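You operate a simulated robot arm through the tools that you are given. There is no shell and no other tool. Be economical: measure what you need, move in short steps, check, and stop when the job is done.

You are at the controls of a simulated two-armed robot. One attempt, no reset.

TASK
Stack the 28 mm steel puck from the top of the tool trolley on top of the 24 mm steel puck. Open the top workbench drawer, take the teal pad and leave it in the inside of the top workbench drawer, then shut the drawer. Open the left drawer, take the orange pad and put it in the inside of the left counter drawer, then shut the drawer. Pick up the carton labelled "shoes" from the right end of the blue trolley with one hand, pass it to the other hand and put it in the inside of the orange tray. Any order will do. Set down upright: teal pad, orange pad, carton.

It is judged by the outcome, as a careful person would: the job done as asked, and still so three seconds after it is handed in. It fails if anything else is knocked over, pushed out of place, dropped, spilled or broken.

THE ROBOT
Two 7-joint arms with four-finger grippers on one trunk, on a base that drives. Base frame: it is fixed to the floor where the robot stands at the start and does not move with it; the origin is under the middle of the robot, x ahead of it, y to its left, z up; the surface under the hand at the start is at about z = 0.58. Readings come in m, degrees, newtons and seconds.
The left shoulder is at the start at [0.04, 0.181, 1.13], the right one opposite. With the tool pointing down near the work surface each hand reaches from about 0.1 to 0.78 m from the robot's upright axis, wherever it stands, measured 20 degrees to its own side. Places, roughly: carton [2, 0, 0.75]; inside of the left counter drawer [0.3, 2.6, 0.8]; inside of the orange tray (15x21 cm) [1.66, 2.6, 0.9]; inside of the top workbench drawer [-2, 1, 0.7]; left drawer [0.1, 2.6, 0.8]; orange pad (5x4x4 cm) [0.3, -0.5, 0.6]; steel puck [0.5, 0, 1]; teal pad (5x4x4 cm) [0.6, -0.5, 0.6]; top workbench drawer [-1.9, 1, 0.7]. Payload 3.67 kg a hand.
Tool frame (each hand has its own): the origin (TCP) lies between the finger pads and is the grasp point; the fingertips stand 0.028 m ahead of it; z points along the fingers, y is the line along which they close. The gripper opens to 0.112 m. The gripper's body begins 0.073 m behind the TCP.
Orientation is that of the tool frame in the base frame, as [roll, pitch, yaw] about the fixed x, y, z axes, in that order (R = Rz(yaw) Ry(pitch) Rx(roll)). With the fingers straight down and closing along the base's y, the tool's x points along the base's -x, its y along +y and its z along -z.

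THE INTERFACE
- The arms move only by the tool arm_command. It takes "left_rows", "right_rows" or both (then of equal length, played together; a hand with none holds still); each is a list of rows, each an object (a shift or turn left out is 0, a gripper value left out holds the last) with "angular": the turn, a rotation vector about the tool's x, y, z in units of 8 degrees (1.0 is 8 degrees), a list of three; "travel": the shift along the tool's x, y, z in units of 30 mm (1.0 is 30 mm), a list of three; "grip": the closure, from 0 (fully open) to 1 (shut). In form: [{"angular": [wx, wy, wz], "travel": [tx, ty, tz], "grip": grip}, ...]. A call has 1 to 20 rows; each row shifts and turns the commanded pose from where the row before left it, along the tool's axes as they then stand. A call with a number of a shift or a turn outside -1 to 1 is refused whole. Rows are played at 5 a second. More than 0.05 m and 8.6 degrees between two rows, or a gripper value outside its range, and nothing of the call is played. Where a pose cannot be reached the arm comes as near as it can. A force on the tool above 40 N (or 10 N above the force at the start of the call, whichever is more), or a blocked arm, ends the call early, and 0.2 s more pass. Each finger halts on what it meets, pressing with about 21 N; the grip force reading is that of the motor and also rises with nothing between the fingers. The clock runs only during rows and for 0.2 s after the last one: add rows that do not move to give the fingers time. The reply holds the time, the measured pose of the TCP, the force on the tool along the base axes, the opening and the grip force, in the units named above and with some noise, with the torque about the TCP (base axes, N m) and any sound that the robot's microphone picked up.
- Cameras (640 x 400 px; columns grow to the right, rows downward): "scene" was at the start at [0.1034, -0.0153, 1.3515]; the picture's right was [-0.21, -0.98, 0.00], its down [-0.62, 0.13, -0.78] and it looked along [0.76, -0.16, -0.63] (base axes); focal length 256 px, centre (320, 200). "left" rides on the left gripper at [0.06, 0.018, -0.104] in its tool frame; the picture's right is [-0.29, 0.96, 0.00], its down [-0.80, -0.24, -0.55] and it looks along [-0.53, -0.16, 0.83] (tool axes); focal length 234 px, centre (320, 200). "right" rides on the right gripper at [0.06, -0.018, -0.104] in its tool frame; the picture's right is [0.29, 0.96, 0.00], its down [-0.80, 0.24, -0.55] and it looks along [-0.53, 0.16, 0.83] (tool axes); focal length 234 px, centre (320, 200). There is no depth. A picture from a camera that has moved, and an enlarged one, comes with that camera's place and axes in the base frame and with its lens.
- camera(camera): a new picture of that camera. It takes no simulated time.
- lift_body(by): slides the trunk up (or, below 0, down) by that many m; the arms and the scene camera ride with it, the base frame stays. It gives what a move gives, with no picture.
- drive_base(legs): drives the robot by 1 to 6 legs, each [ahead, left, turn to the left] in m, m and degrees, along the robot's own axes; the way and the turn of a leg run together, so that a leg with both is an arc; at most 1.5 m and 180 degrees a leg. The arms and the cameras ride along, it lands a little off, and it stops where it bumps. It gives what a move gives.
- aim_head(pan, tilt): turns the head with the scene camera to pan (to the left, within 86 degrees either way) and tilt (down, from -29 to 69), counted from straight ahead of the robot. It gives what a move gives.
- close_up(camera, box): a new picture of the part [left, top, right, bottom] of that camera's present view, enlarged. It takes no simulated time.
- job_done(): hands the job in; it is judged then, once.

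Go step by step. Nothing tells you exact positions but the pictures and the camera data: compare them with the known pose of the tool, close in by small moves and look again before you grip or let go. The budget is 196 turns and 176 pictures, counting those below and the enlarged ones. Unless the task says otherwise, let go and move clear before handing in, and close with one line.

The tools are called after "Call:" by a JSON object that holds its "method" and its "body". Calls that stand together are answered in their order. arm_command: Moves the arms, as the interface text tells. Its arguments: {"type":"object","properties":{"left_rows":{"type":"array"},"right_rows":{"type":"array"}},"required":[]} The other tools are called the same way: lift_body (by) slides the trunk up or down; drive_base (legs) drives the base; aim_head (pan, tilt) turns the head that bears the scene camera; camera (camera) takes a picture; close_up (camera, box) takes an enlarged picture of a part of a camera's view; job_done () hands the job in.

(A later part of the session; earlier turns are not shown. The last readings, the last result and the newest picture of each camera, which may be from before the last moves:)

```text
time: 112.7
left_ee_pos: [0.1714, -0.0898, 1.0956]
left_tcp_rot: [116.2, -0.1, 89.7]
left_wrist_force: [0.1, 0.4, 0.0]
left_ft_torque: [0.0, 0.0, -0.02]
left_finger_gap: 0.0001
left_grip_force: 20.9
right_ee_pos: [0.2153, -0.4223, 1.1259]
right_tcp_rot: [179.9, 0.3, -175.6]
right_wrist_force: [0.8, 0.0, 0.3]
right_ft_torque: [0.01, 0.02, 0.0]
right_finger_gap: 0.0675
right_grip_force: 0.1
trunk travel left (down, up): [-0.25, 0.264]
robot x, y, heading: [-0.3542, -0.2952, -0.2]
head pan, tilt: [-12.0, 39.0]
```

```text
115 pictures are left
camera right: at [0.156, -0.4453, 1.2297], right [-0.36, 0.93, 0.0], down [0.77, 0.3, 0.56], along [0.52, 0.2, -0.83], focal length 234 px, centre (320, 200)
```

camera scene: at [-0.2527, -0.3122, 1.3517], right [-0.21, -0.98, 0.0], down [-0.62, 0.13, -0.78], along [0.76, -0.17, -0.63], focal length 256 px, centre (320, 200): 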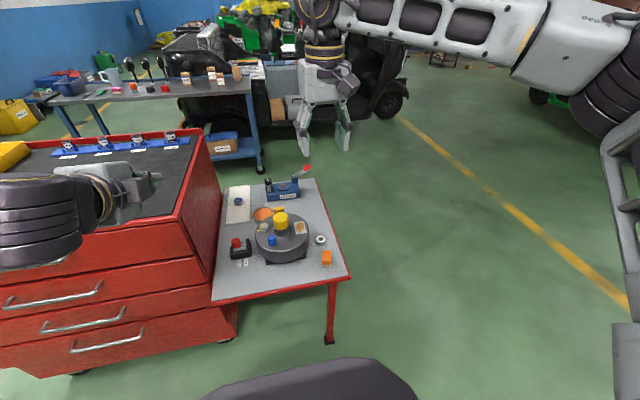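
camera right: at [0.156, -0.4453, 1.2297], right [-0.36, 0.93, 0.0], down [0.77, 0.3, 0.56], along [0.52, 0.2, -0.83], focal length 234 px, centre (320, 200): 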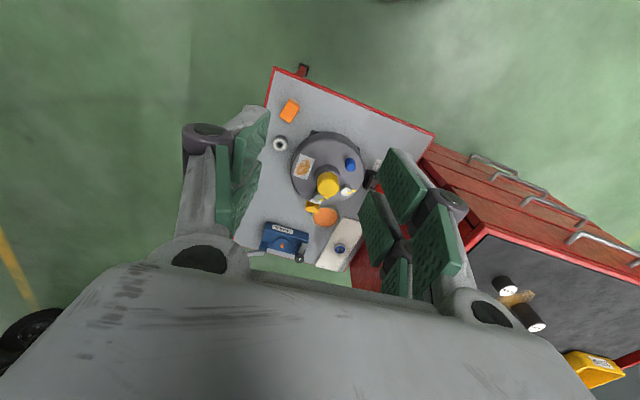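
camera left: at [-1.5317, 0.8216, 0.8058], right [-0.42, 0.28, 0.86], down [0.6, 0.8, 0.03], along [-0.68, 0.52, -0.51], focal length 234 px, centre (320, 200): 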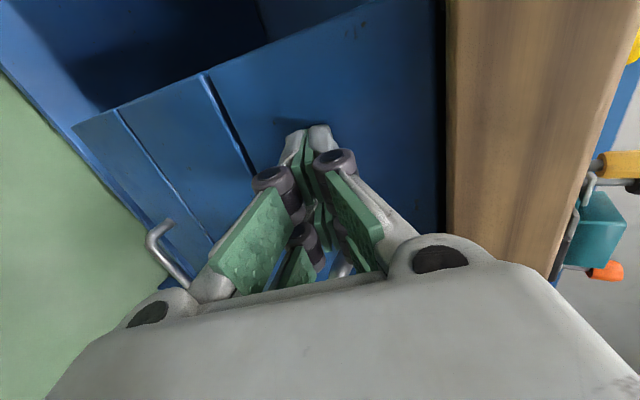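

I'll lower the trunk 0.15 m and bring the right hand above the orange pad at about [0.315, −0.462].

Call:
{"method": "lift_body", "body": {"by": -0.15}}

Call:
{"method": "arm_command", "body": {"right_rows": [{"travel": [-0.8, -0.4, 0], "grip": 0}, {"travel": [-0.8, -0.4, 0]}, {"travel": [-0.8, -0.4, 0]}, {"travel": [-0.8, -0.4, 0]}, {"travel": [0, 0, 1]}, {"travel": [0, 0, 1]}, {"travel": [0, 0, 1]}, {"travel": [0, 0, 1]}, {"travel": [0, 0, 1]}, {"travel": [0, 0, 1]}, {}]}}

Call:
{"method": "camera", "body": {"camera": "right"}}

Call:
{"method": "camera", "body": {"camera": "scene"}}

```text
time: 114.5
left_ee_pos: [0.1709, -0.0893, 0.9448]
left_tcp_rot: [116.3, 0.0, 89.7]
left_wrist_force: [1.1, -0.4, 0.2]
left_ft_torque: [-0.02, 0.03, 0.0]
left_finger_gap: 0.0002
left_grip_force: 20.6
right_ee_pos: [0.2149, -0.4216, 0.9752]
right_tcp_rot: [179.9, 0.4, -175.6]
right_wrist_force: [0.9, -0.1, 0.2]
right_ft_torque: [0.02, 0.0, 0.0]
right_finger_gap: 0.0673
right_grip_force: 0.1
trunk travel left (down, up): [-0.1, 0.414]
robot x, y, heading: [-0.3567, -0.2972, -0.2]
head pan, tilt: [-12.0, 39.0]
```

```text
time: 116.9
left_ee_pos: [0.1713, -0.0879, 0.9447]
left_tcp_rot: [116.2, 0.0, 89.7]
left_wrist_force: [-0.2, 0.4, 0.8]
left_ft_torque: [0.02, 0.04, 0.04]
left_finger_gap: 0.0001
left_grip_force: 20.8
right_ee_pos: [0.2862, -0.4882, 0.7887]
right_tcp_rot: [179.9, 0.2, -175.6]
right_wrist_force: [0.2, -0.2, 0.8]
right_ft_torque: [0.04, 0.0, 0.0]
right_finger_gap: 0.1122
right_grip_force: 0.0
right hand out of reach, approached as far as the arm can: row 1, 2, 3, 4
trunk travel left (down, up): [-0.1, 0.414]
robot x, y, heading: [-0.3527, -0.2945, 0.0]
head pan, tilt: [-12.0, 39.0]
```

```text
114 pictures are left
camera right: at [0.2266, -0.5111, 0.8924], right [-0.36, 0.93, 0.0], down [0.77, 0.3, 0.56], along [0.52, 0.2, -0.83], focal length 234 px, centre (320, 200)
```

right: 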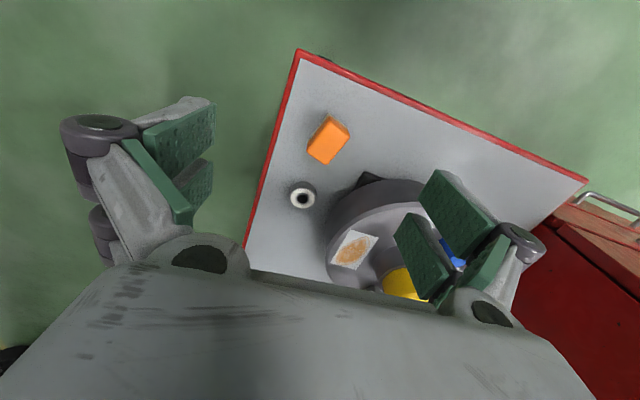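

```text
113 pictures are left
camera scene: at [-0.2533, -0.3122, 1.2009], right [-0.21, -0.98, 0.0], down [-0.61, 0.13, -0.78], along [0.76, -0.17, -0.63], focal length 256 px, centre (320, 200)
```

scene: 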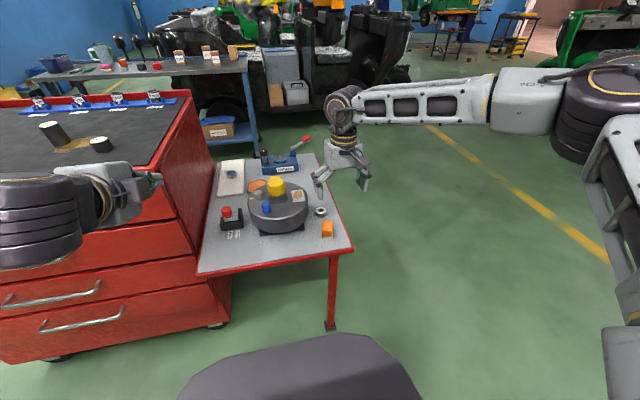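

The orange pad is at [0.3135, −0.468] with about −10° yaw. I'll lower, align position and yaw, and check.

Call:
{"method": "arm_command", "body": {"right_rows": [{"travel": [0, 0, 0.9], "angular": [0, 0, 0.6]}, {"travel": [0, 0, 0.9], "angular": [0, 0, 0.6]}, {"travel": [0, 0, 0.7], "angular": [0, 0, 0.6]}, {"travel": [-0.38, 0.41, 0]}, {"travel": [-0.38, 0.41, 0]}, {}]}}

Call:
{"method": "camera", "body": {"camera": "right"}}

```text
time: 118.3
left_ee_pos: [0.171, -0.0895, 0.9465]
left_tcp_rot: [116.2, 0.0, 89.7]
left_wrist_force: [1.1, 0.3, -0.3]
left_ft_torque: [0.03, 0.03, 0.0]
left_finger_gap: 0.0001
left_grip_force: 21.4
right_ee_pos: [0.2733, -0.4969, 0.7254]
right_tcp_rot: [179.6, 0.3, 170.1]
right_wrist_force: [-0.2, 0.0, -0.4]
right_ft_torque: [-0.02, -0.02, 0.0]
right_finger_gap: 0.1119
right_grip_force: 0.0
right hand out of reach, approached as far as the arm can: row 1, 2, 3, 4, 5
trunk travel left (down, up): [-0.1, 0.414]
robot x, y, heading: [-0.3592, -0.298, -0.1]
head pan, tilt: [-12.0, 39.0]
```

```text
112 pictures are left
camera right: at [0.2111, -0.5053, 0.8297], right [-0.12, 0.99, 0.0], down [0.82, 0.1, 0.56], along [0.56, 0.07, -0.83], focal length 234 px, centre (320, 200)
```

right: 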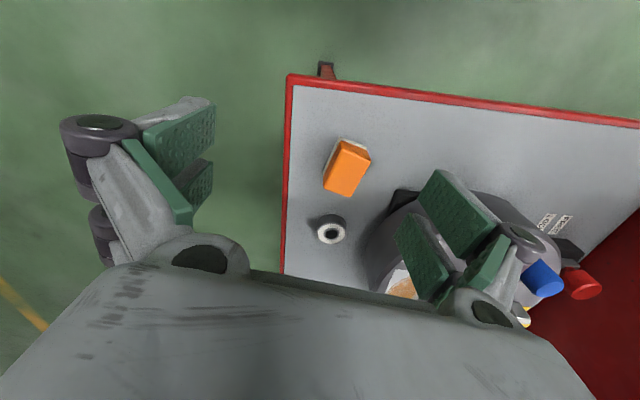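

The arm is at its limit again, so I'll raise the left hand for clearance and drive 0.1 m closer.

Call:
{"method": "arm_command", "body": {"left_rows": [{"travel": [0, 0.9, -0.44]}, {"travel": [0, 0.9, -0.44]}, {"travel": [0, 0.9, -0.44]}, {"travel": [0, 0.9, -0.44]}, {}], "right_rows": [{"travel": [0, 0, -0.9]}, {}, {}, {}, {}]}}

Call:
{"method": "drive_base", "body": {"legs": [[0.1, 0, 0]]}}

Call:
{"method": "camera", "body": {"camera": "right"}}

```text
time: 119.5
left_ee_pos: [0.1784, -0.1383, 1.0299]
left_tcp_rot: [116.0, 0.1, 89.7]
left_wrist_force: [-0.7, 0.2, -0.1]
left_ft_torque: [0.0, 0.0, -0.01]
left_finger_gap: 0.0001
left_grip_force: 21.0
left hand out of reach, approached as far as the arm can: row 1, 2, 3, 4
right_ee_pos: [0.2724, -0.4968, 0.7531]
right_tcp_rot: [180.0, 0.1, 170.1]
right_wrist_force: [0.0, 0.2, 0.5]
right_ft_torque: [0.0, 0.01, 0.02]
right_finger_gap: 0.1119
right_grip_force: 0.1
trunk travel left (down, up): [-0.1, 0.414]
robot x, y, heading: [-0.3587, -0.2943, -0.4]
head pan, tilt: [-12.0, 39.0]
```

```text
time: 120.7
left_ee_pos: [0.28, -0.1376, 1.0274]
left_tcp_rot: [116.1, 0.0, 89.8]
left_wrist_force: [0.9, -0.1, -0.6]
left_ft_torque: [-0.02, -0.01, 0.0]
left_finger_gap: 0.0001
left_grip_force: 21.6
right_ee_pos: [0.3745, -0.4974, 0.7527]
right_tcp_rot: [179.9, 0.2, 170.1]
right_wrist_force: [-0.2, -0.2, -0.7]
right_ft_torque: [-0.02, 0.03, -0.01]
right_finger_gap: 0.1118
right_grip_force: 0.1
trunk travel left (down, up): [-0.1, 0.414]
robot x, y, heading: [-0.2552, -0.2947, -0.2]
head pan, tilt: [-12.0, 39.0]
```

```text
111 pictures are left
camera right: at [0.3122, -0.5057, 0.856], right [-0.12, 0.99, 0.0], down [0.82, 0.1, 0.56], along [0.55, 0.07, -0.83], focal length 234 px, centre (320, 200)
```

right: 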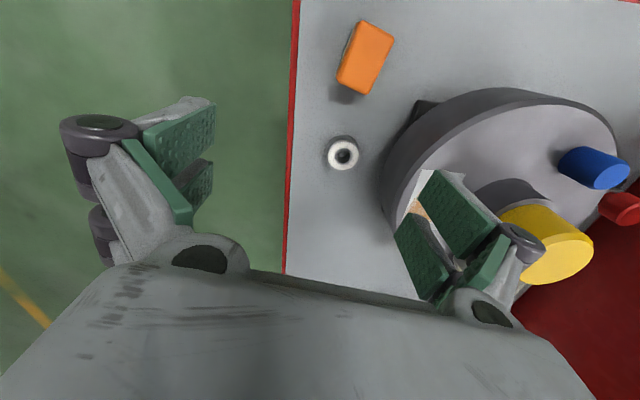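

Orange pad is at about [0.315, −0.466], yaw about −15°. I'll align and descend to just above it.

Call:
{"method": "arm_command", "body": {"right_rows": [{"travel": [0.71, 0.23, 0]}, {"travel": [0.71, 0.23, 0]}, {"travel": [0.71, 0.23, 0]}, {"angular": [0, 0, 0.65]}, {"travel": [0, 0, 0.9]}, {"travel": [0, 0, 0.9]}, {"travel": [0, 0, 0.9]}, {"travel": [0, 0, 0.8]}, {}]}}

Call:
{"method": "camera", "body": {"camera": "right"}}

```text
time: 122.7
left_ee_pos: [0.2794, -0.1369, 1.0298]
left_tcp_rot: [116.0, 0.1, 89.8]
left_wrist_force: [0.0, -0.6, -0.7]
left_ft_torque: [0.03, -0.02, -0.03]
left_finger_gap: 0.0
left_grip_force: 21.2
right_ee_pos: [0.3087, -0.475, 0.6544]
right_tcp_rot: [179.7, 0.2, 164.9]
right_wrist_force: [0.0, 0.7, 0.3]
right_ft_torque: [0.0, 0.0, -0.01]
right_finger_gap: 0.112
right_grip_force: 0.1
right hand out of reach, approached as far as the arm can: row 8
trunk travel left (down, up): [-0.1, 0.414]
robot x, y, heading: [-0.2605, -0.2992, -0.1]
head pan, tilt: [-12.0, 39.0]
```

```text
110 pictures are left
camera right: at [0.2454, -0.4769, 0.7579], right [-0.03, 1.0, 0.0], down [0.83, 0.02, 0.56], along [0.56, 0.02, -0.83], focal length 234 px, centre (320, 200)
```

right: 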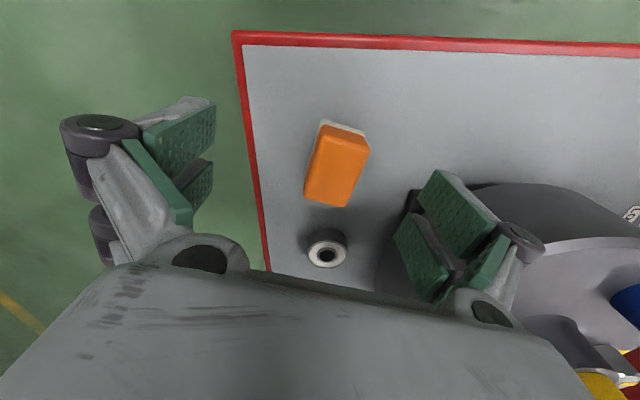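

I need slightly more downward reach. I'll raise the hand 6 cm, lower the trunk 8 cm, and shift 12 mm sideways.

Call:
{"method": "arm_command", "body": {"right_rows": [{"travel": [0, 0, -1]}, {"travel": [-0.05, 0.4, -1]}, {}]}}

Call:
{"method": "lift_body", "body": {"by": -0.08}}

Call:
{"method": "camera", "body": {"camera": "right"}}

Call:
{"method": "camera", "body": {"camera": "scene"}}

```text
time: 123.5
left_ee_pos: [0.2808, -0.1384, 1.0288]
left_tcp_rot: [115.9, 0.1, 89.9]
left_wrist_force: [0.0, 1.1, -0.4]
left_ft_torque: [0.04, -0.04, -0.01]
left_finger_gap: 0.0
left_grip_force: 21.2
right_ee_pos: [0.312, -0.4635, 0.7159]
right_tcp_rot: [179.8, 0.2, 164.9]
right_wrist_force: [0.1, -0.1, 0.5]
right_ft_torque: [-0.01, -0.02, 0.0]
right_finger_gap: 0.1119
right_grip_force: 0.1
trunk travel left (down, up): [-0.1, 0.414]
robot x, y, heading: [-0.2538, -0.2963, -0.2]
head pan, tilt: [-12.0, 39.0]
```

```text
time: 124.6
left_ee_pos: [0.2791, -0.1372, 0.9504]
left_tcp_rot: [116.1, 0.0, 89.8]
left_wrist_force: [0.2, 1.0, 0.8]
left_ft_torque: [0.0, 0.0, 0.01]
left_finger_gap: 0.0004
left_grip_force: 21.2
right_ee_pos: [0.3119, -0.4631, 0.6349]
right_tcp_rot: [179.7, 0.2, 164.8]
right_wrist_force: [0.2, 0.2, -0.1]
right_ft_torque: [-0.01, 0.01, 0.02]
right_finger_gap: 0.1121
right_grip_force: 0.0
trunk travel left (down, up): [-0.02, 0.494]
robot x, y, heading: [-0.2572, -0.2995, -0.3]
head pan, tilt: [-12.0, 39.0]
```

```text
109 pictures are left
camera right: at [0.2488, -0.4653, 0.7396], right [-0.03, 1.0, 0.0], down [0.83, 0.02, 0.56], along [0.56, 0.02, -0.83], focal length 234 px, centre (320, 200)
```

right: 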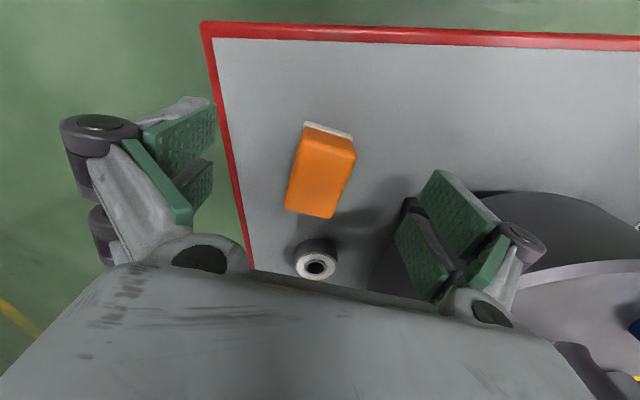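

```text
108 pictures are left
camera scene: at [-0.1527, -0.3127, 1.1213], right [-0.21, -0.98, 0.0], down [-0.62, 0.13, -0.78], along [0.76, -0.16, -0.63], focal length 256 px, centre (320, 200)
```

scene: 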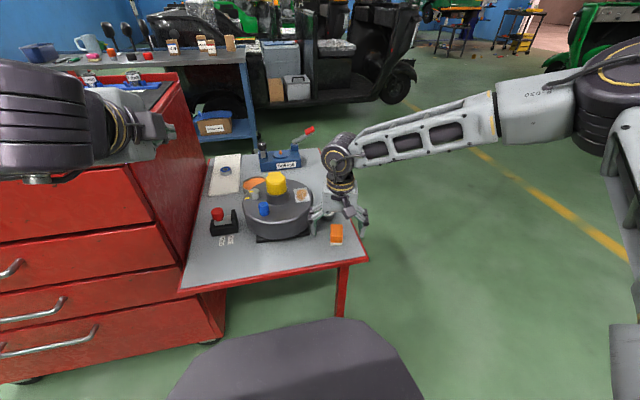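

Aligned. I'll descend 19 mm and grip the orange pad.

Call:
{"method": "arm_command", "body": {"right_rows": [{"travel": [-0.1, 0, 0.3]}, {"travel": [0, 0, 0.33]}, {}, {"grip": 1}, {"grip": 1}, {"grip": 1}, {"grip": 1}]}}

Call:
{"method": "camera", "body": {"camera": "right"}}

```text
time: 126.2
left_ee_pos: [0.2793, -0.1379, 0.9501]
left_tcp_rot: [116.0, 0.1, 89.7]
left_wrist_force: [-0.3, -0.7, -0.1]
left_ft_torque: [-0.01, 0.04, 0.01]
left_finger_gap: 0.0002
left_grip_force: 20.6
right_ee_pos: [0.3168, -0.4644, 0.617]
right_tcp_rot: [179.8, 0.2, 165.0]
right_wrist_force: [0.3, 0.5, 0.5]
right_ft_torque: [0.01, 0.01, 0.02]
right_finger_gap: 0.0334
right_grip_force: 20.9
trunk travel left (down, up): [-0.02, 0.494]
robot x, y, heading: [-0.258, -0.2968, -0.1]
head pan, tilt: [-12.0, 39.0]
```

```text
107 pictures are left
camera right: at [0.2525, -0.4659, 0.7208], right [-0.03, 1.0, 0.0], down [0.83, 0.02, 0.56], along [0.56, 0.02, -0.83], focal length 234 px, centre (320, 200)
```

right: 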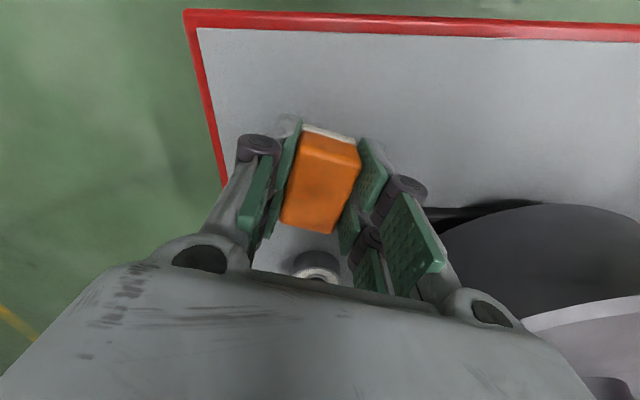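

The orange pad is held. I'll lift, raise the trunk, back out, and drive to the counter.

Call:
{"method": "arm_command", "body": {"right_rows": [{"travel": [0, 0, -1]}, {"travel": [0, 0, -1]}, {"travel": [0, 0, -1]}, {"travel": [0, 0, -1]}, {"travel": [0, 0, -1]}, {"travel": [0, 0, -1]}, {"travel": [0, 0, -1]}, {}]}}

Call:
{"method": "lift_body", "body": {"by": 0.23}}

Call:
{"method": "drive_base", "body": {"legs": [[-0.35, 0, 0], [0, 0, 90], [1.5, 0, 0], [0, -0.6, 0]]}}

Call:
{"method": "aim_head", "body": {"pan": 0, "tilt": 35}}

Call:
{"method": "camera", "body": {"camera": "scene"}}

```text
time: 128.0
left_ee_pos: [0.2798, -0.1375, 0.949]
left_tcp_rot: [116.0, 0.0, 89.8]
left_wrist_force: [0.0, -0.4, 0.8]
left_ft_torque: [0.0, -0.03, 0.0]
left_finger_gap: 0.0002
left_grip_force: 21.1
right_ee_pos: [0.3133, -0.4644, 0.8282]
right_tcp_rot: [179.8, 0.2, 164.8]
right_wrist_force: [-0.1, 0.0, -1.0]
right_ft_torque: [0.01, 0.01, -0.01]
right_finger_gap: 0.0334
right_grip_force: 21.4
trunk travel left (down, up): [-0.02, 0.494]
robot x, y, heading: [-0.2563, -0.297, -0.5]
head pan, tilt: [-12.0, 39.0]
```

```text
time: 130.4
left_ee_pos: [0.28, -0.1375, 1.1805]
left_tcp_rot: [115.9, 0.0, 89.8]
left_wrist_force: [0.5, -0.3, -0.4]
left_ft_torque: [0.01, -0.04, 0.0]
left_finger_gap: 0.0
left_grip_force: 20.8
right_ee_pos: [0.3132, -0.4637, 1.0594]
right_tcp_rot: [179.9, 0.2, 164.9]
right_wrist_force: [0.0, -0.2, -0.5]
right_ft_torque: [0.02, 0.01, 0.03]
right_finger_gap: 0.0333
right_grip_force: 20.6
trunk travel left (down, up): [-0.25, 0.264]
robot x, y, heading: [-0.2615, -0.2947, -0.0]
head pan, tilt: [-12.0, 39.0]
```

```text
time: 147.6
left_ee_pos: [-0.1564, 1.7748, 1.1793]
left_tcp_rot: [116.0, 0.1, 179.9]
left_wrist_force: [0.0, -0.1, 0.5]
left_ft_torque: [-0.01, 0.01, 0.03]
left_finger_gap: 0.0
left_grip_force: 21.2
right_ee_pos: [0.169, 1.8073, 1.0582]
right_tcp_rot: [179.8, 0.2, -104.9]
right_wrist_force: [0.6, 0.1, 0.1]
right_ft_torque: [-0.01, 0.02, -0.02]
right_finger_gap: 0.0332
right_grip_force: 20.2
trunk travel left (down, up): [-0.25, 0.264]
robot x, y, heading: [0.0039, 1.2377, 90.1]
head pan, tilt: [-12.0, 39.0]
```

```text
time: 148.3
left_ee_pos: [-0.1566, 1.7738, 1.1799]
left_tcp_rot: [116.0, 0.2, -179.9]
left_wrist_force: [0.3, -0.1, -0.2]
left_ft_torque: [-0.02, 0.0, 0.05]
left_finger_gap: 0.0
left_grip_force: 21.2
right_ee_pos: [0.1699, 1.8084, 1.0593]
right_tcp_rot: [179.8, 0.2, -104.9]
right_wrist_force: [0.1, 0.1, -0.9]
right_ft_torque: [0.0, -0.02, -0.03]
right_finger_gap: 0.0335
right_grip_force: 21.0
trunk travel left (down, up): [-0.25, 0.264]
robot x, y, heading: [0.0049, 1.2403, 90.0]
head pan, tilt: [0.0, 35.0]
```

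```text
106 pictures are left
camera scene: at [0.0044, 1.3499, 1.3578], right [1.0, 0.0, 0.0], down [0.0, -0.57, -0.82], along [0.0, 0.82, -0.57], focal length 256 px, centre (320, 200)
```

scene: 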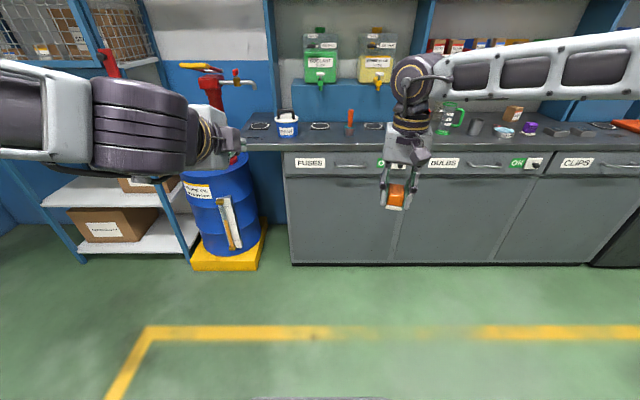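

The left drawer reads "FUSES". I'll zoom in on its handle.

Call:
{"method": "close_up", "body": {"camera": "scene", "box": [270, 110, 430, 210]}}

Call:
{"method": "close_up", "body": {"camera": "scene", "box": [420, 90, 640, 210]}}

```text
4.00 times, centred on (350, 160) of scene
camera zoom: at [0.0044, 1.3499, 1.3578], right [1.0, 0.0, 0.0], down [0.0, -0.57, -0.82], along [0.0, 0.82, -0.57], focal length 1024 px, centre (200, 360)
```

zoom: 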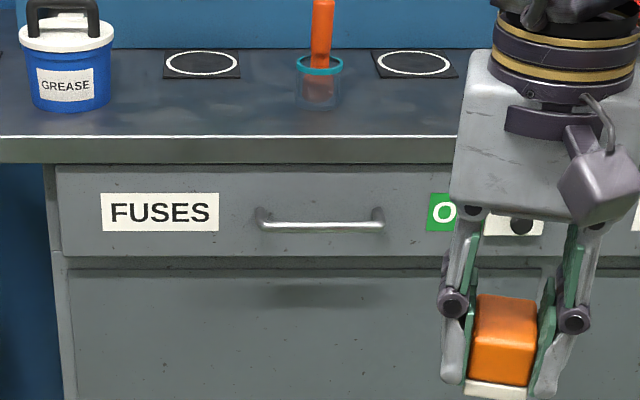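

```text
2.91 times, centred on (530, 150) of scene
camera zoom: at [0.0044, 1.3499, 1.3578], right [1.0, 0.0, 0.0], down [0.0, -0.57, -0.82], along [0.0, 0.82, -0.57], focal length 745 px, centre (-291, 346)
```

zoom: 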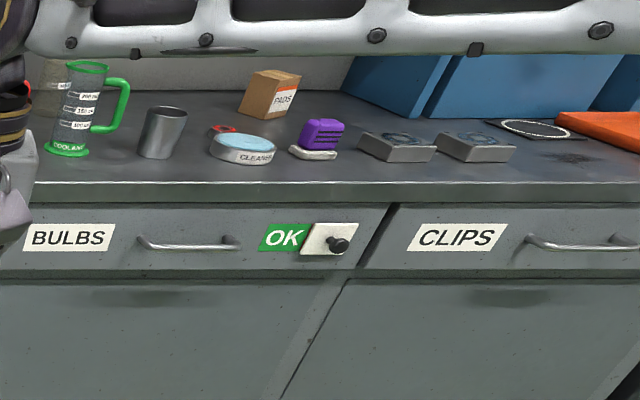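

There's a small OK/latch plate beside the handle. I'll lower the trunk for a second viewpoint and swing the right hand aside to see it.

Call:
{"method": "arm_command", "body": {"right_rows": [{"travel": [0, -0.9, 0]}, {"travel": [0, -0.9, 0]}, {"travel": [0, -0.9, 0]}, {"travel": [0, -0.9, 0]}, {}]}}

Call:
{"method": "lift_body", "body": {"by": -0.15}}

Call:
{"method": "close_up", "body": {"camera": "scene", "box": [260, 60, 440, 180]}}

Call:
{"method": "camera", "body": {"camera": "scene"}}

```text
time: 149.5
left_ee_pos: [-0.1569, 1.7734, 1.1785]
left_tcp_rot: [116.1, 0.1, -179.9]
left_wrist_force: [-0.5, 0.0, 0.2]
left_ft_torque: [0.01, -0.01, -0.01]
left_finger_gap: 0.0
left_grip_force: 21.4
right_ee_pos: [0.2733, 1.7804, 1.0584]
right_tcp_rot: [179.7, 0.3, -104.8]
right_wrist_force: [-0.4, 0.5, -0.3]
right_ft_torque: [-0.03, -0.04, -0.01]
right_finger_gap: 0.0335
right_grip_force: 21.1
trunk travel left (down, up): [-0.25, 0.264]
robot x, y, heading: [0.0039, 1.2389, 90.1]
head pan, tilt: [0.0, 35.0]
```

```text
time: 151.3
left_ee_pos: [-0.156, 1.7736, 1.0303]
left_tcp_rot: [116.0, 0.2, 180.0]
left_wrist_force: [0.0, 0.6, 0.1]
left_ft_torque: [0.01, -0.03, -0.02]
left_finger_gap: 0.0
left_grip_force: 21.4
right_ee_pos: [0.275, 1.7798, 0.9073]
right_tcp_rot: [179.8, 0.3, -104.9]
right_wrist_force: [0.8, 0.3, -0.6]
right_ft_torque: [-0.01, 0.01, 0.01]
right_finger_gap: 0.0334
right_grip_force: 20.6
trunk travel left (down, up): [-0.1, 0.414]
robot x, y, heading: [0.0015, 1.2408, 90.0]
head pan, tilt: [0.0, 35.0]
```

```text
3.33 times, centred on (350, 120) of scene
camera zoom: at [0.0043, 1.3496, 1.2069], right [1.0, 0.0, 0.0], down [0.0, -0.57, -0.82], along [0.0, 0.82, -0.57], focal length 853 px, centre (220, 467)
```

zoom: 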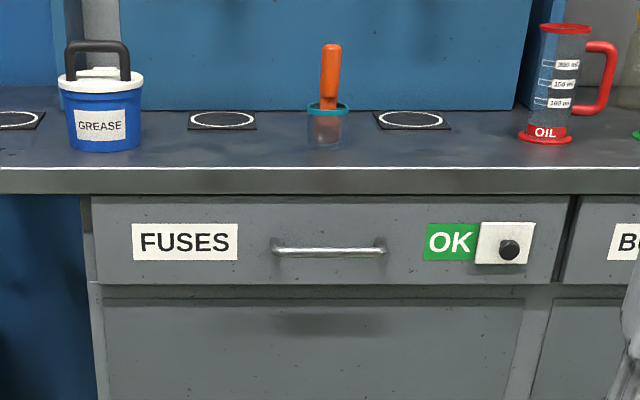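

```text
102 pictures are left
camera scene: at [0.0043, 1.3496, 1.2069], right [1.0, 0.0, 0.0], down [0.0, -0.57, -0.82], along [0.0, 0.82, -0.57], focal length 256 px, centre (320, 200)
```

scene: 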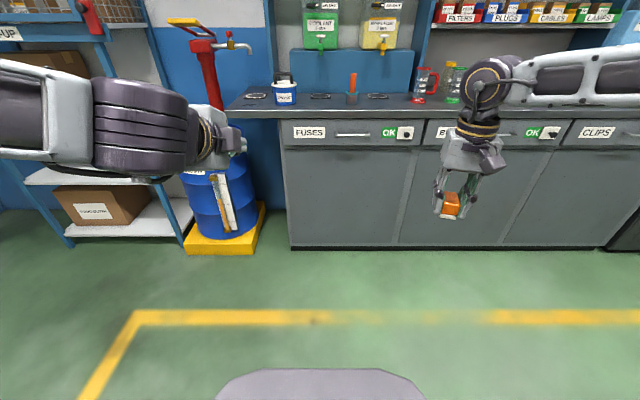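

The plate shows OK (unlocked), and the handle is at about [0.146, 2.433, 0.797]. I'll drive to about (0.216, 1.72) and look with the left-hand camera.

Call:
{"method": "drive_base", "body": {"legs": [[0.44, -0.21, 0]]}}

Call:
{"method": "camera", "body": {"camera": "left"}}

Call:
{"method": "camera", "body": {"camera": "scene"}}

```text
time: 154.2
left_ee_pos: [0.0629, 2.2143, 1.0294]
left_tcp_rot: [116.0, 0.1, 179.6]
left_wrist_force: [-0.1, 0.3, -0.5]
left_ft_torque: [0.02, 0.01, -0.01]
left_finger_gap: 0.0
left_grip_force: 20.7
right_ee_pos: [0.4929, 2.2155, 0.9085]
right_tcp_rot: [179.7, 0.3, -105.4]
right_wrist_force: [0.5, 0.8, -0.1]
right_ft_torque: [-0.01, 0.0, -0.07]
right_finger_gap: 0.0334
right_grip_force: 21.0
trunk travel left (down, up): [-0.1, 0.414]
robot x, y, heading: [0.2202, 1.6766, 89.4]
head pan, tilt: [0.0, 35.0]
```

```text
101 pictures are left
camera left: at [0.0034, 2.1272, 1.0914], right [0.29, 0.42, 0.86], down [0.79, -0.61, 0.03], along [0.54, 0.67, -0.51], focal length 234 px, centre (320, 200)
```

left: 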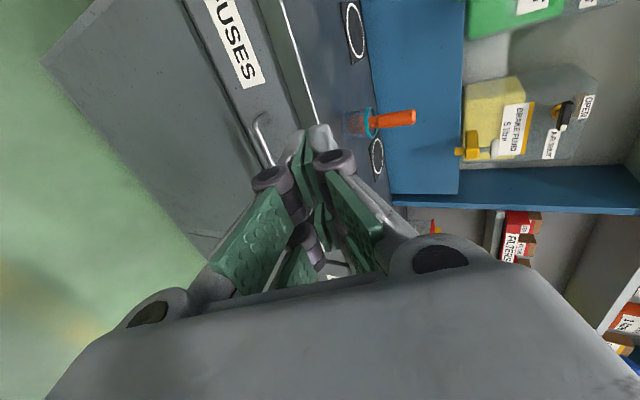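

```text
100 pictures are left
camera scene: at [0.2204, 1.7887, 1.2068], right [1.0, -0.01, 0.0], down [-0.01, -0.57, -0.82], along [0.01, 0.82, -0.57], focal length 256 px, centre (320, 200)
```

scene: 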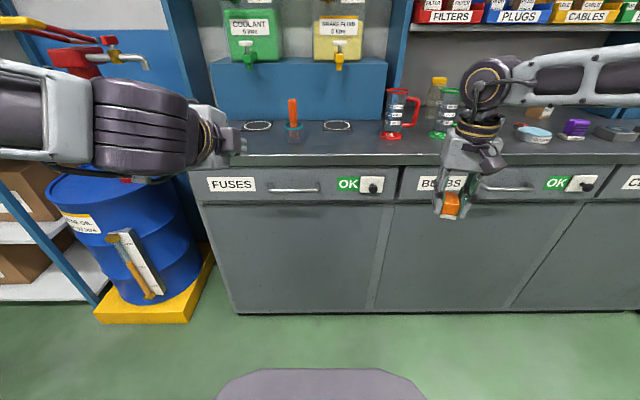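

Handle refined to [0.152, 2.439, 0.795]. I'll bring the left hand to a 16 cm standoff with fingers part-open.

Call:
{"method": "arm_command", "body": {"left_rows": [{"travel": [-0.5, -0.75, 0.6], "grip": 0.45}, {"travel": [-0.5, -0.75, 0.6]}, {"travel": [-0.5, -0.75, 0.8]}, {"travel": [-0.5, -0.5, 0.9]}, {"travel": [-0.5, -0.5, 0.9]}, {"travel": [-0.5, -0.5, 0.9]}, {}]}}

Call:
{"method": "camera", "body": {"camera": "left"}}

Call:
{"method": "camera", "body": {"camera": "scene"}}

```text
time: 155.8
left_ee_pos: [0.1535, 2.2888, 0.8658]
left_tcp_rot: [116.0, 0.1, 179.6]
left_wrist_force: [0.4, -0.3, 1.3]
left_ft_torque: [-0.03, 0.0, 0.05]
left_finger_gap: 0.0613
left_grip_force: 0.0
right_ee_pos: [0.4935, 2.2146, 0.9082]
right_tcp_rot: [179.9, 0.3, -105.3]
right_wrist_force: [0.2, -0.1, 0.0]
right_ft_torque: [0.0, 0.01, 0.02]
right_finger_gap: 0.0335
right_grip_force: 21.3
trunk travel left (down, up): [-0.1, 0.414]
robot x, y, heading: [0.2211, 1.6763, 90.0]
head pan, tilt: [0.0, 35.0]
```

```text
99 pictures are left
camera left: at [0.0941, 2.2024, 0.9287], right [0.29, 0.42, 0.86], down [0.79, -0.61, 0.03], along [0.54, 0.67, -0.51], focal length 234 px, centre (320, 200)
```

left: 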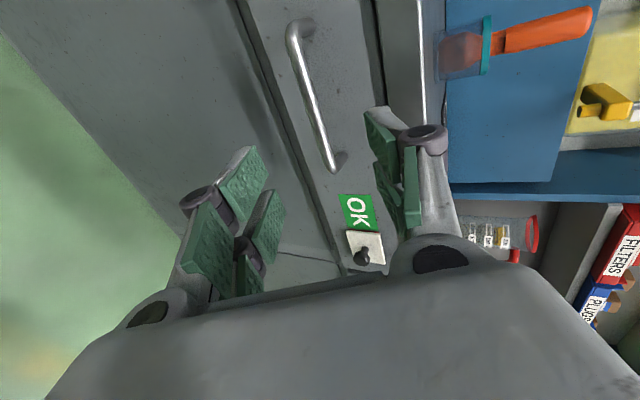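

```text
98 pictures are left
camera scene: at [0.2197, 1.7874, 1.207], right [1.0, -0.01, 0.0], down [0.0, -0.57, -0.82], along [0.01, 0.82, -0.57], focal length 256 px, centre (320, 200)
```

scene: 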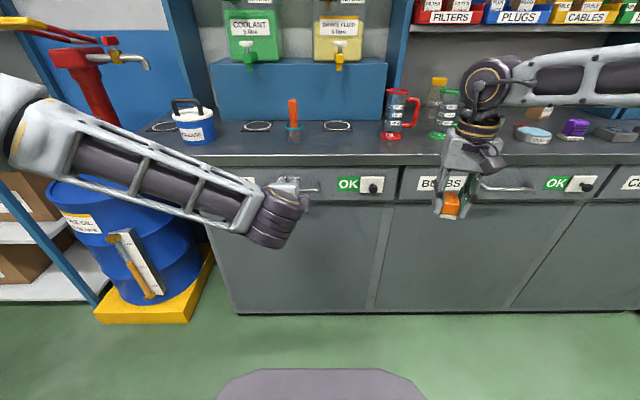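

The bar is straight ahead, 0.168 m along the tool axis. I'll narrow the fingers a bit and advance 0.148 m.

Call:
{"method": "arm_command", "body": {"left_rows": [{"travel": [0, 0, 0.95], "grip": 0.6}, {"travel": [0, 0, 0.95]}, {"travel": [0, 0, 0.95]}, {"travel": [0, 0, 0.95]}, {"travel": [0, -0.05, 0.95]}, {}, {}]}}

Call:
{"method": "camera", "body": {"camera": "left"}}

```text
time: 157.3
left_ee_pos: [0.154, 2.4153, 0.8031]
left_tcp_rot: [115.9, 0.1, 179.6]
left_wrist_force: [-0.1, 0.2, 0.6]
left_ft_torque: [0.0, -0.01, -0.03]
left_finger_gap: 0.0447
left_grip_force: 0.1
right_ee_pos: [0.4937, 2.2151, 0.9071]
right_tcp_rot: [179.8, 0.2, -105.5]
right_wrist_force: [-0.2, 0.8, -0.9]
right_ft_torque: [0.01, 0.01, 0.0]
right_finger_gap: 0.0332
right_grip_force: 21.2
trunk travel left (down, up): [-0.1, 0.414]
robot x, y, heading: [0.2194, 1.6799, 89.5]
head pan, tilt: [0.0, 35.0]
```

```text
97 pictures are left
camera left: at [0.0945, 2.329, 0.8659], right [0.29, 0.42, 0.86], down [0.79, -0.61, 0.03], along [0.54, 0.67, -0.51], focal length 234 px, centre (320, 200)
```

left: 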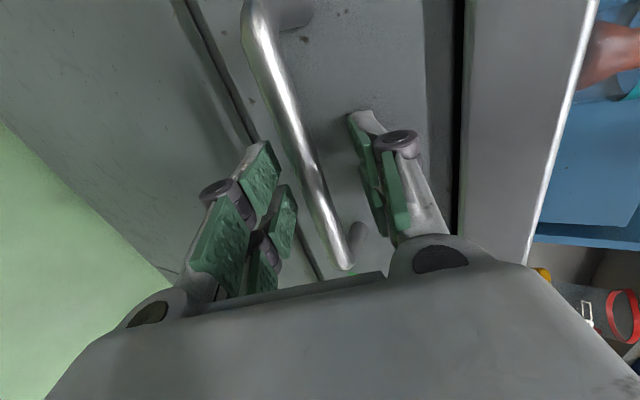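

The bar is between the fingers. I'll advance 5 mm and close.

Call:
{"method": "arm_command", "body": {"left_rows": [{"travel": [0, 0, 0.2]}, {}, {"grip": 1}, {"grip": 1}, {"grip": 1}, {"grip": 1}]}}

Call:
{"method": "camera", "body": {"camera": "left"}}

```text
time: 158.8
left_ee_pos: [0.1537, 2.4221, 0.797]
left_tcp_rot: [116.3, 0.2, 179.6]
left_wrist_force: [0.0, -2.0, -14.3]
left_ft_torque: [0.11, -1.13, 0.57]
left_finger_gap: 0.0122
left_grip_force: 45.3
right_ee_pos: [0.4939, 2.2164, 0.9072]
right_tcp_rot: [179.8, 0.1, -105.4]
right_wrist_force: [0.9, -0.8, -1.6]
right_ft_torque: [0.02, -0.02, 0.02]
right_finger_gap: 0.0335
right_grip_force: 21.4
trunk travel left (down, up): [-0.1, 0.414]
robot x, y, heading: [0.2166, 1.6762, 89.2]
head pan, tilt: [0.0, 35.0]
```

```text
96 pictures are left
camera left: at [0.0943, 2.3353, 0.86], right [0.29, 0.42, 0.86], down [0.79, -0.61, 0.03], along [0.54, 0.67, -0.51], focal length 234 px, centre (320, 200)
```

left: 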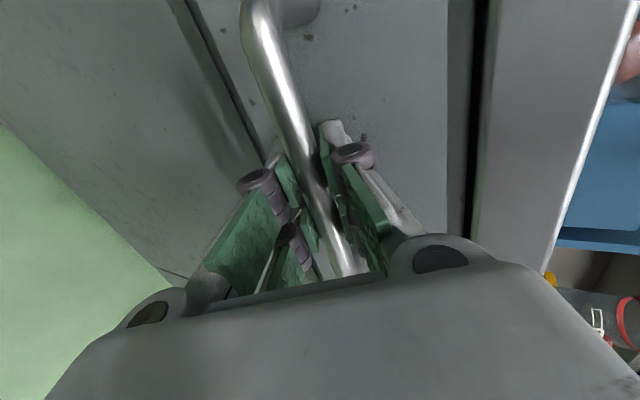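

The handle is gripped. I'll pull the drawer toward me 0.2 m.

Call:
{"method": "arm_command", "body": {"left_rows": [{"travel": [0, -0.22, -0.45]}, {"travel": [0, -0.365, -0.75]}, {"travel": [0, -0.365, -0.75]}, {"travel": [0, -0.365, -0.75]}, {"travel": [0, -0.365, -0.75]}, {"travel": [0, -0.365, -0.75]}, {"travel": [0, -0.365, -0.75]}, {"travel": [0, -0.365, -0.75]}, {"travel": [0, -0.2, -0.4]}, {}]}}

Call:
{"method": "camera", "body": {"camera": "scene"}}

```text
time: 160.9
left_ee_pos: [0.1532, 2.2191, 0.7976]
left_tcp_rot: [116.3, 0.1, 179.5]
left_wrist_force: [-0.2, -0.3, -30.2]
left_ft_torque: [0.18, -0.72, 1.22]
left_finger_gap: 0.0125
left_grip_force: 44.7
right_ee_pos: [0.4933, 2.2168, 0.9062]
right_tcp_rot: [179.8, 0.1, -105.4]
right_wrist_force: [0.1, -0.2, -0.4]
right_ft_torque: [-0.01, 0.0, -0.01]
right_finger_gap: 0.0335
right_grip_force: 21.2
trunk travel left (down, up): [-0.1, 0.414]
robot x, y, heading: [0.2169, 1.6755, 89.7]
head pan, tilt: [0.0, 35.0]
```

```text
95 pictures are left
camera scene: at [0.2197, 1.7904, 1.2066], right [1.0, -0.01, 0.0], down [0.0, -0.58, -0.82], along [0.01, 0.82, -0.58], focal length 256 px, centre (320, 200)
```

scene: 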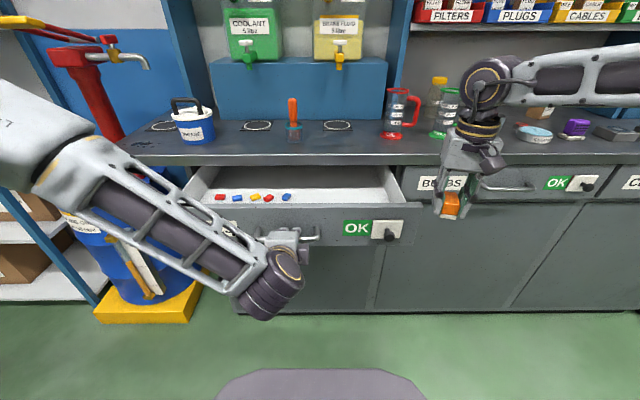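

The drawer is open with fuses at the left and free space at the right. I'll release the handle, retract and raise the left hand, then move the base 0.1 m closer.

Call:
{"method": "arm_command", "body": {"left_rows": [{"grip": 0.7}, {"grip": 0.45}, {"grip": 0.45}, {"travel": [0, 0, -0.9]}, {"travel": [0, 0, -0.9]}, {"travel": [0, 0, -0.6]}, {"travel": [0.8, 0.9, -0.2]}, {"travel": [0.8, 0.9, -0.2]}, {"travel": [0.8, 0.9, -0.2]}, {"travel": [0.8, 0.9, 0]}, {"travel": [0.8, 0.9, 0]}, {}]}}

Call:
{"method": "camera", "body": {"camera": "scene"}}

```text
time: 163.6
left_ee_pos: [0.0405, 2.214, 0.9599]
left_tcp_rot: [115.9, -0.1, 179.5]
left_wrist_force: [-0.1, -0.3, 0.1]
left_ft_torque: [-0.04, 0.03, 0.0]
left_finger_gap: 0.0619
left_grip_force: 0.1
left hand out of reach, approached as far as the arm can: row 7, 8, 9
right_ee_pos: [0.4931, 2.2146, 0.9074]
right_tcp_rot: [179.7, 0.2, -105.4]
right_wrist_force: [-0.3, 0.2, -0.6]
right_ft_torque: [0.01, 0.04, 0.03]
right_finger_gap: 0.0331
right_grip_force: 21.2
trunk travel left (down, up): [-0.1, 0.414]
robot x, y, heading: [0.2232, 1.6761, 89.5]
head pan, tilt: [0.0, 35.0]
```

```text
94 pictures are left
camera scene: at [0.2209, 1.7881, 1.2069], right [1.0, -0.01, 0.0], down [-0.01, -0.57, -0.82], along [0.01, 0.82, -0.57], focal length 256 px, centre (320, 200)
```

scene: 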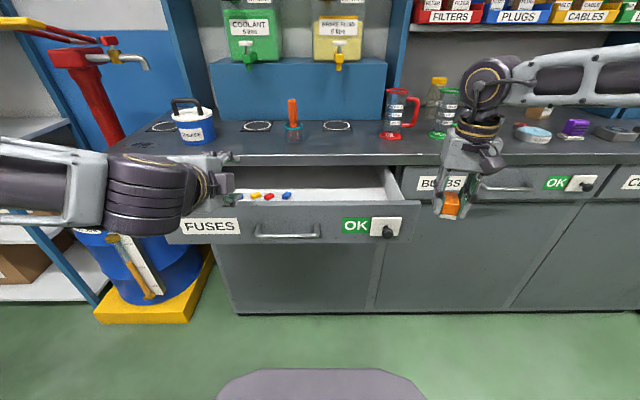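

Clear. I'll drive 0.1 m closer.

Call:
{"method": "drive_base", "body": {"legs": [[0.1, 0, 0]]}}

Call:
{"method": "arm_command", "body": {"right_rows": [{"travel": [0, 0.9, 0]}, {"travel": [0, 0.9, 0]}, {"travel": [0, 0.9, 0]}, {"travel": [0, 0.9, 0]}, {"travel": [0, 0.9, 0]}, {}]}}

Call:
{"method": "camera", "body": {"camera": "right"}}

Call:
{"method": "camera", "body": {"camera": "scene"}}

```text
time: 164.7
left_ee_pos: [0.0414, 2.3134, 0.9578]
left_tcp_rot: [116.1, 0.0, 179.5]
left_wrist_force: [0.0, 0.2, -1.3]
left_ft_torque: [0.02, 0.01, -0.03]
left_finger_gap: 0.0614
left_grip_force: 0.1
right_ee_pos: [0.4959, 2.3171, 0.9059]
right_tcp_rot: [179.8, 0.2, -105.4]
right_wrist_force: [-0.1, 0.4, -0.6]
right_ft_torque: [-0.04, 0.01, -0.03]
right_finger_gap: 0.0337
right_grip_force: 21.3
trunk travel left (down, up): [-0.1, 0.414]
robot x, y, heading: [0.2201, 1.7761, 89.6]
head pan, tilt: [0.0, 35.0]
```

```text
time: 166.1
left_ee_pos: [0.0408, 2.3137, 0.9592]
left_tcp_rot: [115.9, 0.1, 179.5]
left_wrist_force: [0.3, -0.4, 1.4]
left_ft_torque: [0.03, 0.0, 0.02]
left_finger_gap: 0.0616
left_grip_force: 0.1
right_ee_pos: [0.3635, 2.3521, 0.9081]
right_tcp_rot: [179.6, 0.2, -105.5]
right_wrist_force: [0.4, -0.4, 0.5]
right_ft_torque: [0.01, 0.01, -0.01]
right_finger_gap: 0.0336
right_grip_force: 21.2
trunk travel left (down, up): [-0.1, 0.414]
robot x, y, heading: [0.2193, 1.7785, 89.4]
head pan, tilt: [0.0, 35.0]
```

```text
93 pictures are left
camera right: at [0.3662, 2.2898, 1.0118], right [-1.0, -0.02, 0.0], down [-0.02, 0.83, 0.56], along [-0.01, 0.56, -0.83], focal length 234 px, centre (320, 200)
```

right: 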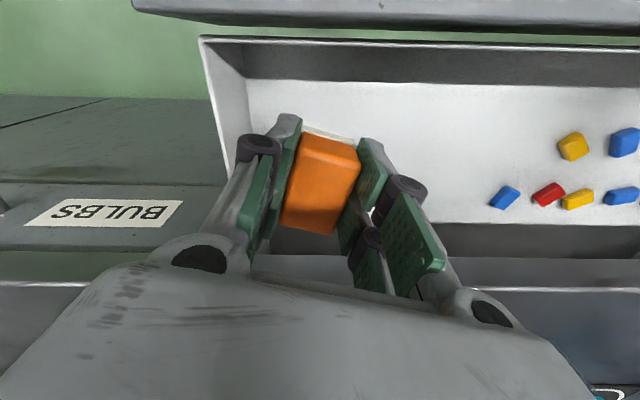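

```text
92 pictures are left
camera scene: at [0.2213, 1.8876, 1.2069], right [1.0, -0.01, 0.0], down [-0.01, -0.57, -0.82], along [0.01, 0.82, -0.57], focal length 256 px, centre (320, 200)
```

scene: 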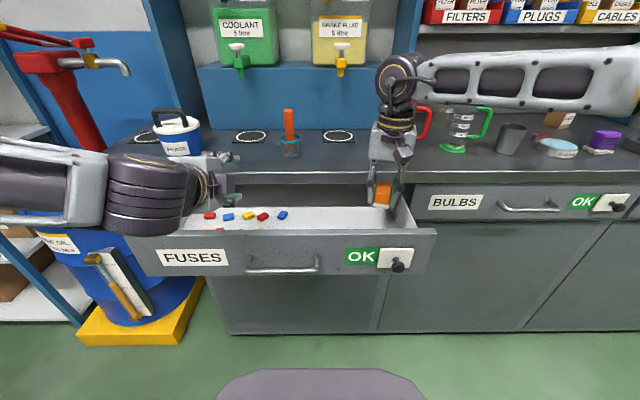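

I'll nudge to about [0.35, 2.365] and descend partway.

Call:
{"method": "arm_command", "body": {"right_rows": [{"travel": [-0.3, 0.55, 0]}, {"travel": [0, 0, 0.9]}, {"travel": [0, 0, 0.9]}, {"travel": [0, 0, 0.6]}, {}]}}

Call:
{"method": "camera", "body": {"camera": "right"}}

Call:
{"method": "close_up", "body": {"camera": "scene", "box": [320, 110, 480, 250]}}

```text
time: 167.3
left_ee_pos: [0.0409, 2.3149, 0.9599]
left_tcp_rot: [116.0, 0.0, 179.4]
left_wrist_force: [-0.3, 0.0, 0.3]
left_ft_torque: [0.01, 0.02, 0.0]
left_finger_gap: 0.0616
left_grip_force: 0.0
right_ee_pos: [0.3511, 2.3641, 0.8345]
right_tcp_rot: [179.8, 0.2, -105.4]
right_wrist_force: [1.4, -0.1, -0.2]
right_ft_torque: [0.02, 0.0, -0.03]
right_finger_gap: 0.0333
right_grip_force: 20.8
trunk travel left (down, up): [-0.1, 0.414]
robot x, y, heading: [0.2208, 1.7781, 89.8]
head pan, tilt: [0.0, 35.0]
```

```text
91 pictures are left
camera right: at [0.3523, 2.3022, 0.9395], right [-1.0, -0.02, 0.0], down [-0.02, 0.83, 0.56], along [-0.01, 0.56, -0.83], focal length 234 px, centre (320, 200)
```

right: 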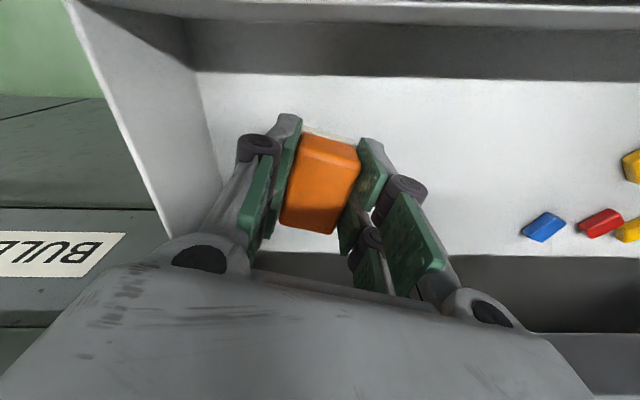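

```text
2.86 times, centred on (400, 180) of scene
camera zoom: at [0.2209, 1.8882, 1.2069], right [1.0, -0.01, 0.0], down [-0.01, -0.57, -0.82], along [0.01, 0.82, -0.57], focal length 732 px, centre (91, 257)
```

zoom: 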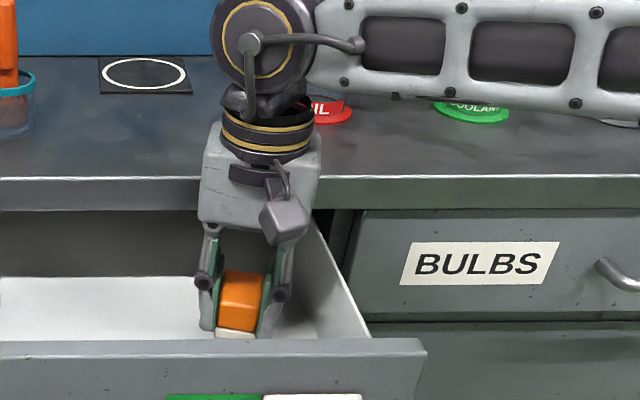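

The drawer floor is at z≈0.764, so contact should come at TCP ≈0.80. I'll descend toward it.

Call:
{"method": "arm_command", "body": {"right_rows": [{"travel": [0, 0, 0.5]}, {"travel": [0, 0, 0.4]}, {"travel": [0, 0, 0.1]}, {}]}}

Call:
{"method": "arm_command", "body": {"right_rows": [{"travel": [0, 0, 0.08]}, {}]}}

Call:
{"method": "arm_command", "body": {"right_rows": [{"travel": [0, 0, 0.07]}, {}]}}

```text
time: 168.3
left_ee_pos: [0.0411, 2.3129, 0.9601]
left_tcp_rot: [116.0, 0.1, 179.6]
left_wrist_force: [0.3, -0.4, 1.1]
left_ft_torque: [-0.01, 0.0, 0.04]
left_finger_gap: 0.0616
left_grip_force: 0.1
right_ee_pos: [0.3512, 2.3645, 0.8055]
right_tcp_rot: [179.8, 0.2, -105.4]
right_wrist_force: [1.1, -0.2, -1.6]
right_ft_torque: [-0.04, -0.03, -0.01]
right_finger_gap: 0.0334
right_grip_force: 20.4
trunk travel left (down, up): [-0.1, 0.414]
robot x, y, heading: [0.2195, 1.7746, 89.2]
head pan, tilt: [0.0, 35.0]
```

```text
time: 168.9
left_ee_pos: [0.0415, 2.3142, 0.9588]
left_tcp_rot: [116.0, 0.1, 179.4]
left_wrist_force: [0.7, -0.8, -0.1]
left_ft_torque: [0.01, 0.01, -0.01]
left_finger_gap: 0.0614
left_grip_force: 0.1
right_ee_pos: [0.3507, 2.365, 0.8025]
right_tcp_rot: [179.7, 0.1, -105.4]
right_wrist_force: [0.3, -0.1, -0.1]
right_ft_torque: [-0.01, 0.01, -0.01]
right_finger_gap: 0.0336
right_grip_force: 20.9
trunk travel left (down, up): [-0.1, 0.414]
robot x, y, heading: [0.2219, 1.7803, 89.4]
head pan, tilt: [0.0, 35.0]
```

```text
time: 169.5
left_ee_pos: [0.0414, 2.3145, 0.9586]
left_tcp_rot: [116.0, 0.1, 179.5]
left_wrist_force: [-0.1, 0.3, -0.4]
left_ft_torque: [0.01, -0.01, 0.01]
left_finger_gap: 0.0615
left_grip_force: 0.1
right_ee_pos: [0.3526, 2.3642, 0.8004]
right_tcp_rot: [179.8, 0.2, -105.4]
right_wrist_force: [-0.2, 0.9, -0.3]
right_ft_torque: [-0.01, -0.01, -0.01]
right_finger_gap: 0.0333
right_grip_force: 20.8
trunk travel left (down, up): [-0.1, 0.414]
robot x, y, heading: [0.2207, 1.7775, 89.4]
head pan, tilt: [0.0, 35.0]
```

No contact yet, so I'll keep stepping.

Call:
{"method": "arm_command", "body": {"right_rows": [{"travel": [0, 0, 0.07]}, {"travel": [0, 0, 0.05]}, {}]}}

Call:
{"method": "arm_command", "body": {"right_rows": [{"travel": [0, 0, 0.06]}, {}]}}

Call:
{"method": "close_up", "body": {"camera": "right", "box": [200, 80, 440, 280]}}

```text
time: 170.3
left_ee_pos: [0.0411, 2.3147, 0.9599]
left_tcp_rot: [116.1, 0.0, 179.5]
left_wrist_force: [-0.6, 0.5, -0.1]
left_ft_torque: [-0.04, -0.01, 0.0]
left_finger_gap: 0.0616
left_grip_force: 0.2
right_ee_pos: [0.3517, 2.3648, 0.7975]
right_tcp_rot: [179.7, 0.3, -105.4]
right_wrist_force: [-0.2, -0.3, 0.3]
right_ft_torque: [0.02, 0.02, 0.0]
right_finger_gap: 0.0333
right_grip_force: 21.0
trunk travel left (down, up): [-0.1, 0.414]
robot x, y, heading: [0.2254, 1.7773, 89.5]
head pan, tilt: [0.0, 35.0]
```

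```text
time: 170.9
left_ee_pos: [0.0408, 2.314, 0.9599]
left_tcp_rot: [116.0, 0.1, 179.6]
left_wrist_force: [0.8, 0.4, 0.3]
left_ft_torque: [0.01, -0.03, 0.01]
left_finger_gap: 0.0613
left_grip_force: 0.1
right_ee_pos: [0.3505, 2.3651, 0.7957]
right_tcp_rot: [179.5, 0.3, -105.4]
right_wrist_force: [-0.3, 0.5, -0.5]
right_ft_torque: [0.01, 0.0, -0.01]
right_finger_gap: 0.0334
right_grip_force: 21.4
trunk travel left (down, up): [-0.1, 0.414]
robot x, y, heading: [0.2177, 1.7806, 89.5]
head pan, tilt: [0.0, 35.0]
```

```text
2.00 times, centred on (320, 180) of right
camera zoom: at [0.3536, 2.3013, 0.8997], right [-1.0, -0.02, 0.0], down [-0.02, 0.83, 0.56], along [-0.02, 0.56, -0.83], focal length 468 px, centre (320, 240)
```

zoom: 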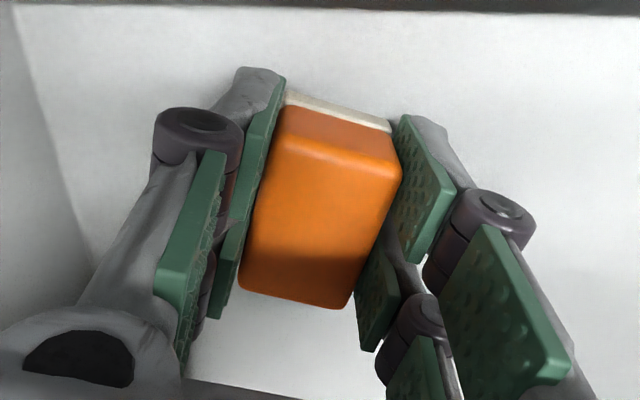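

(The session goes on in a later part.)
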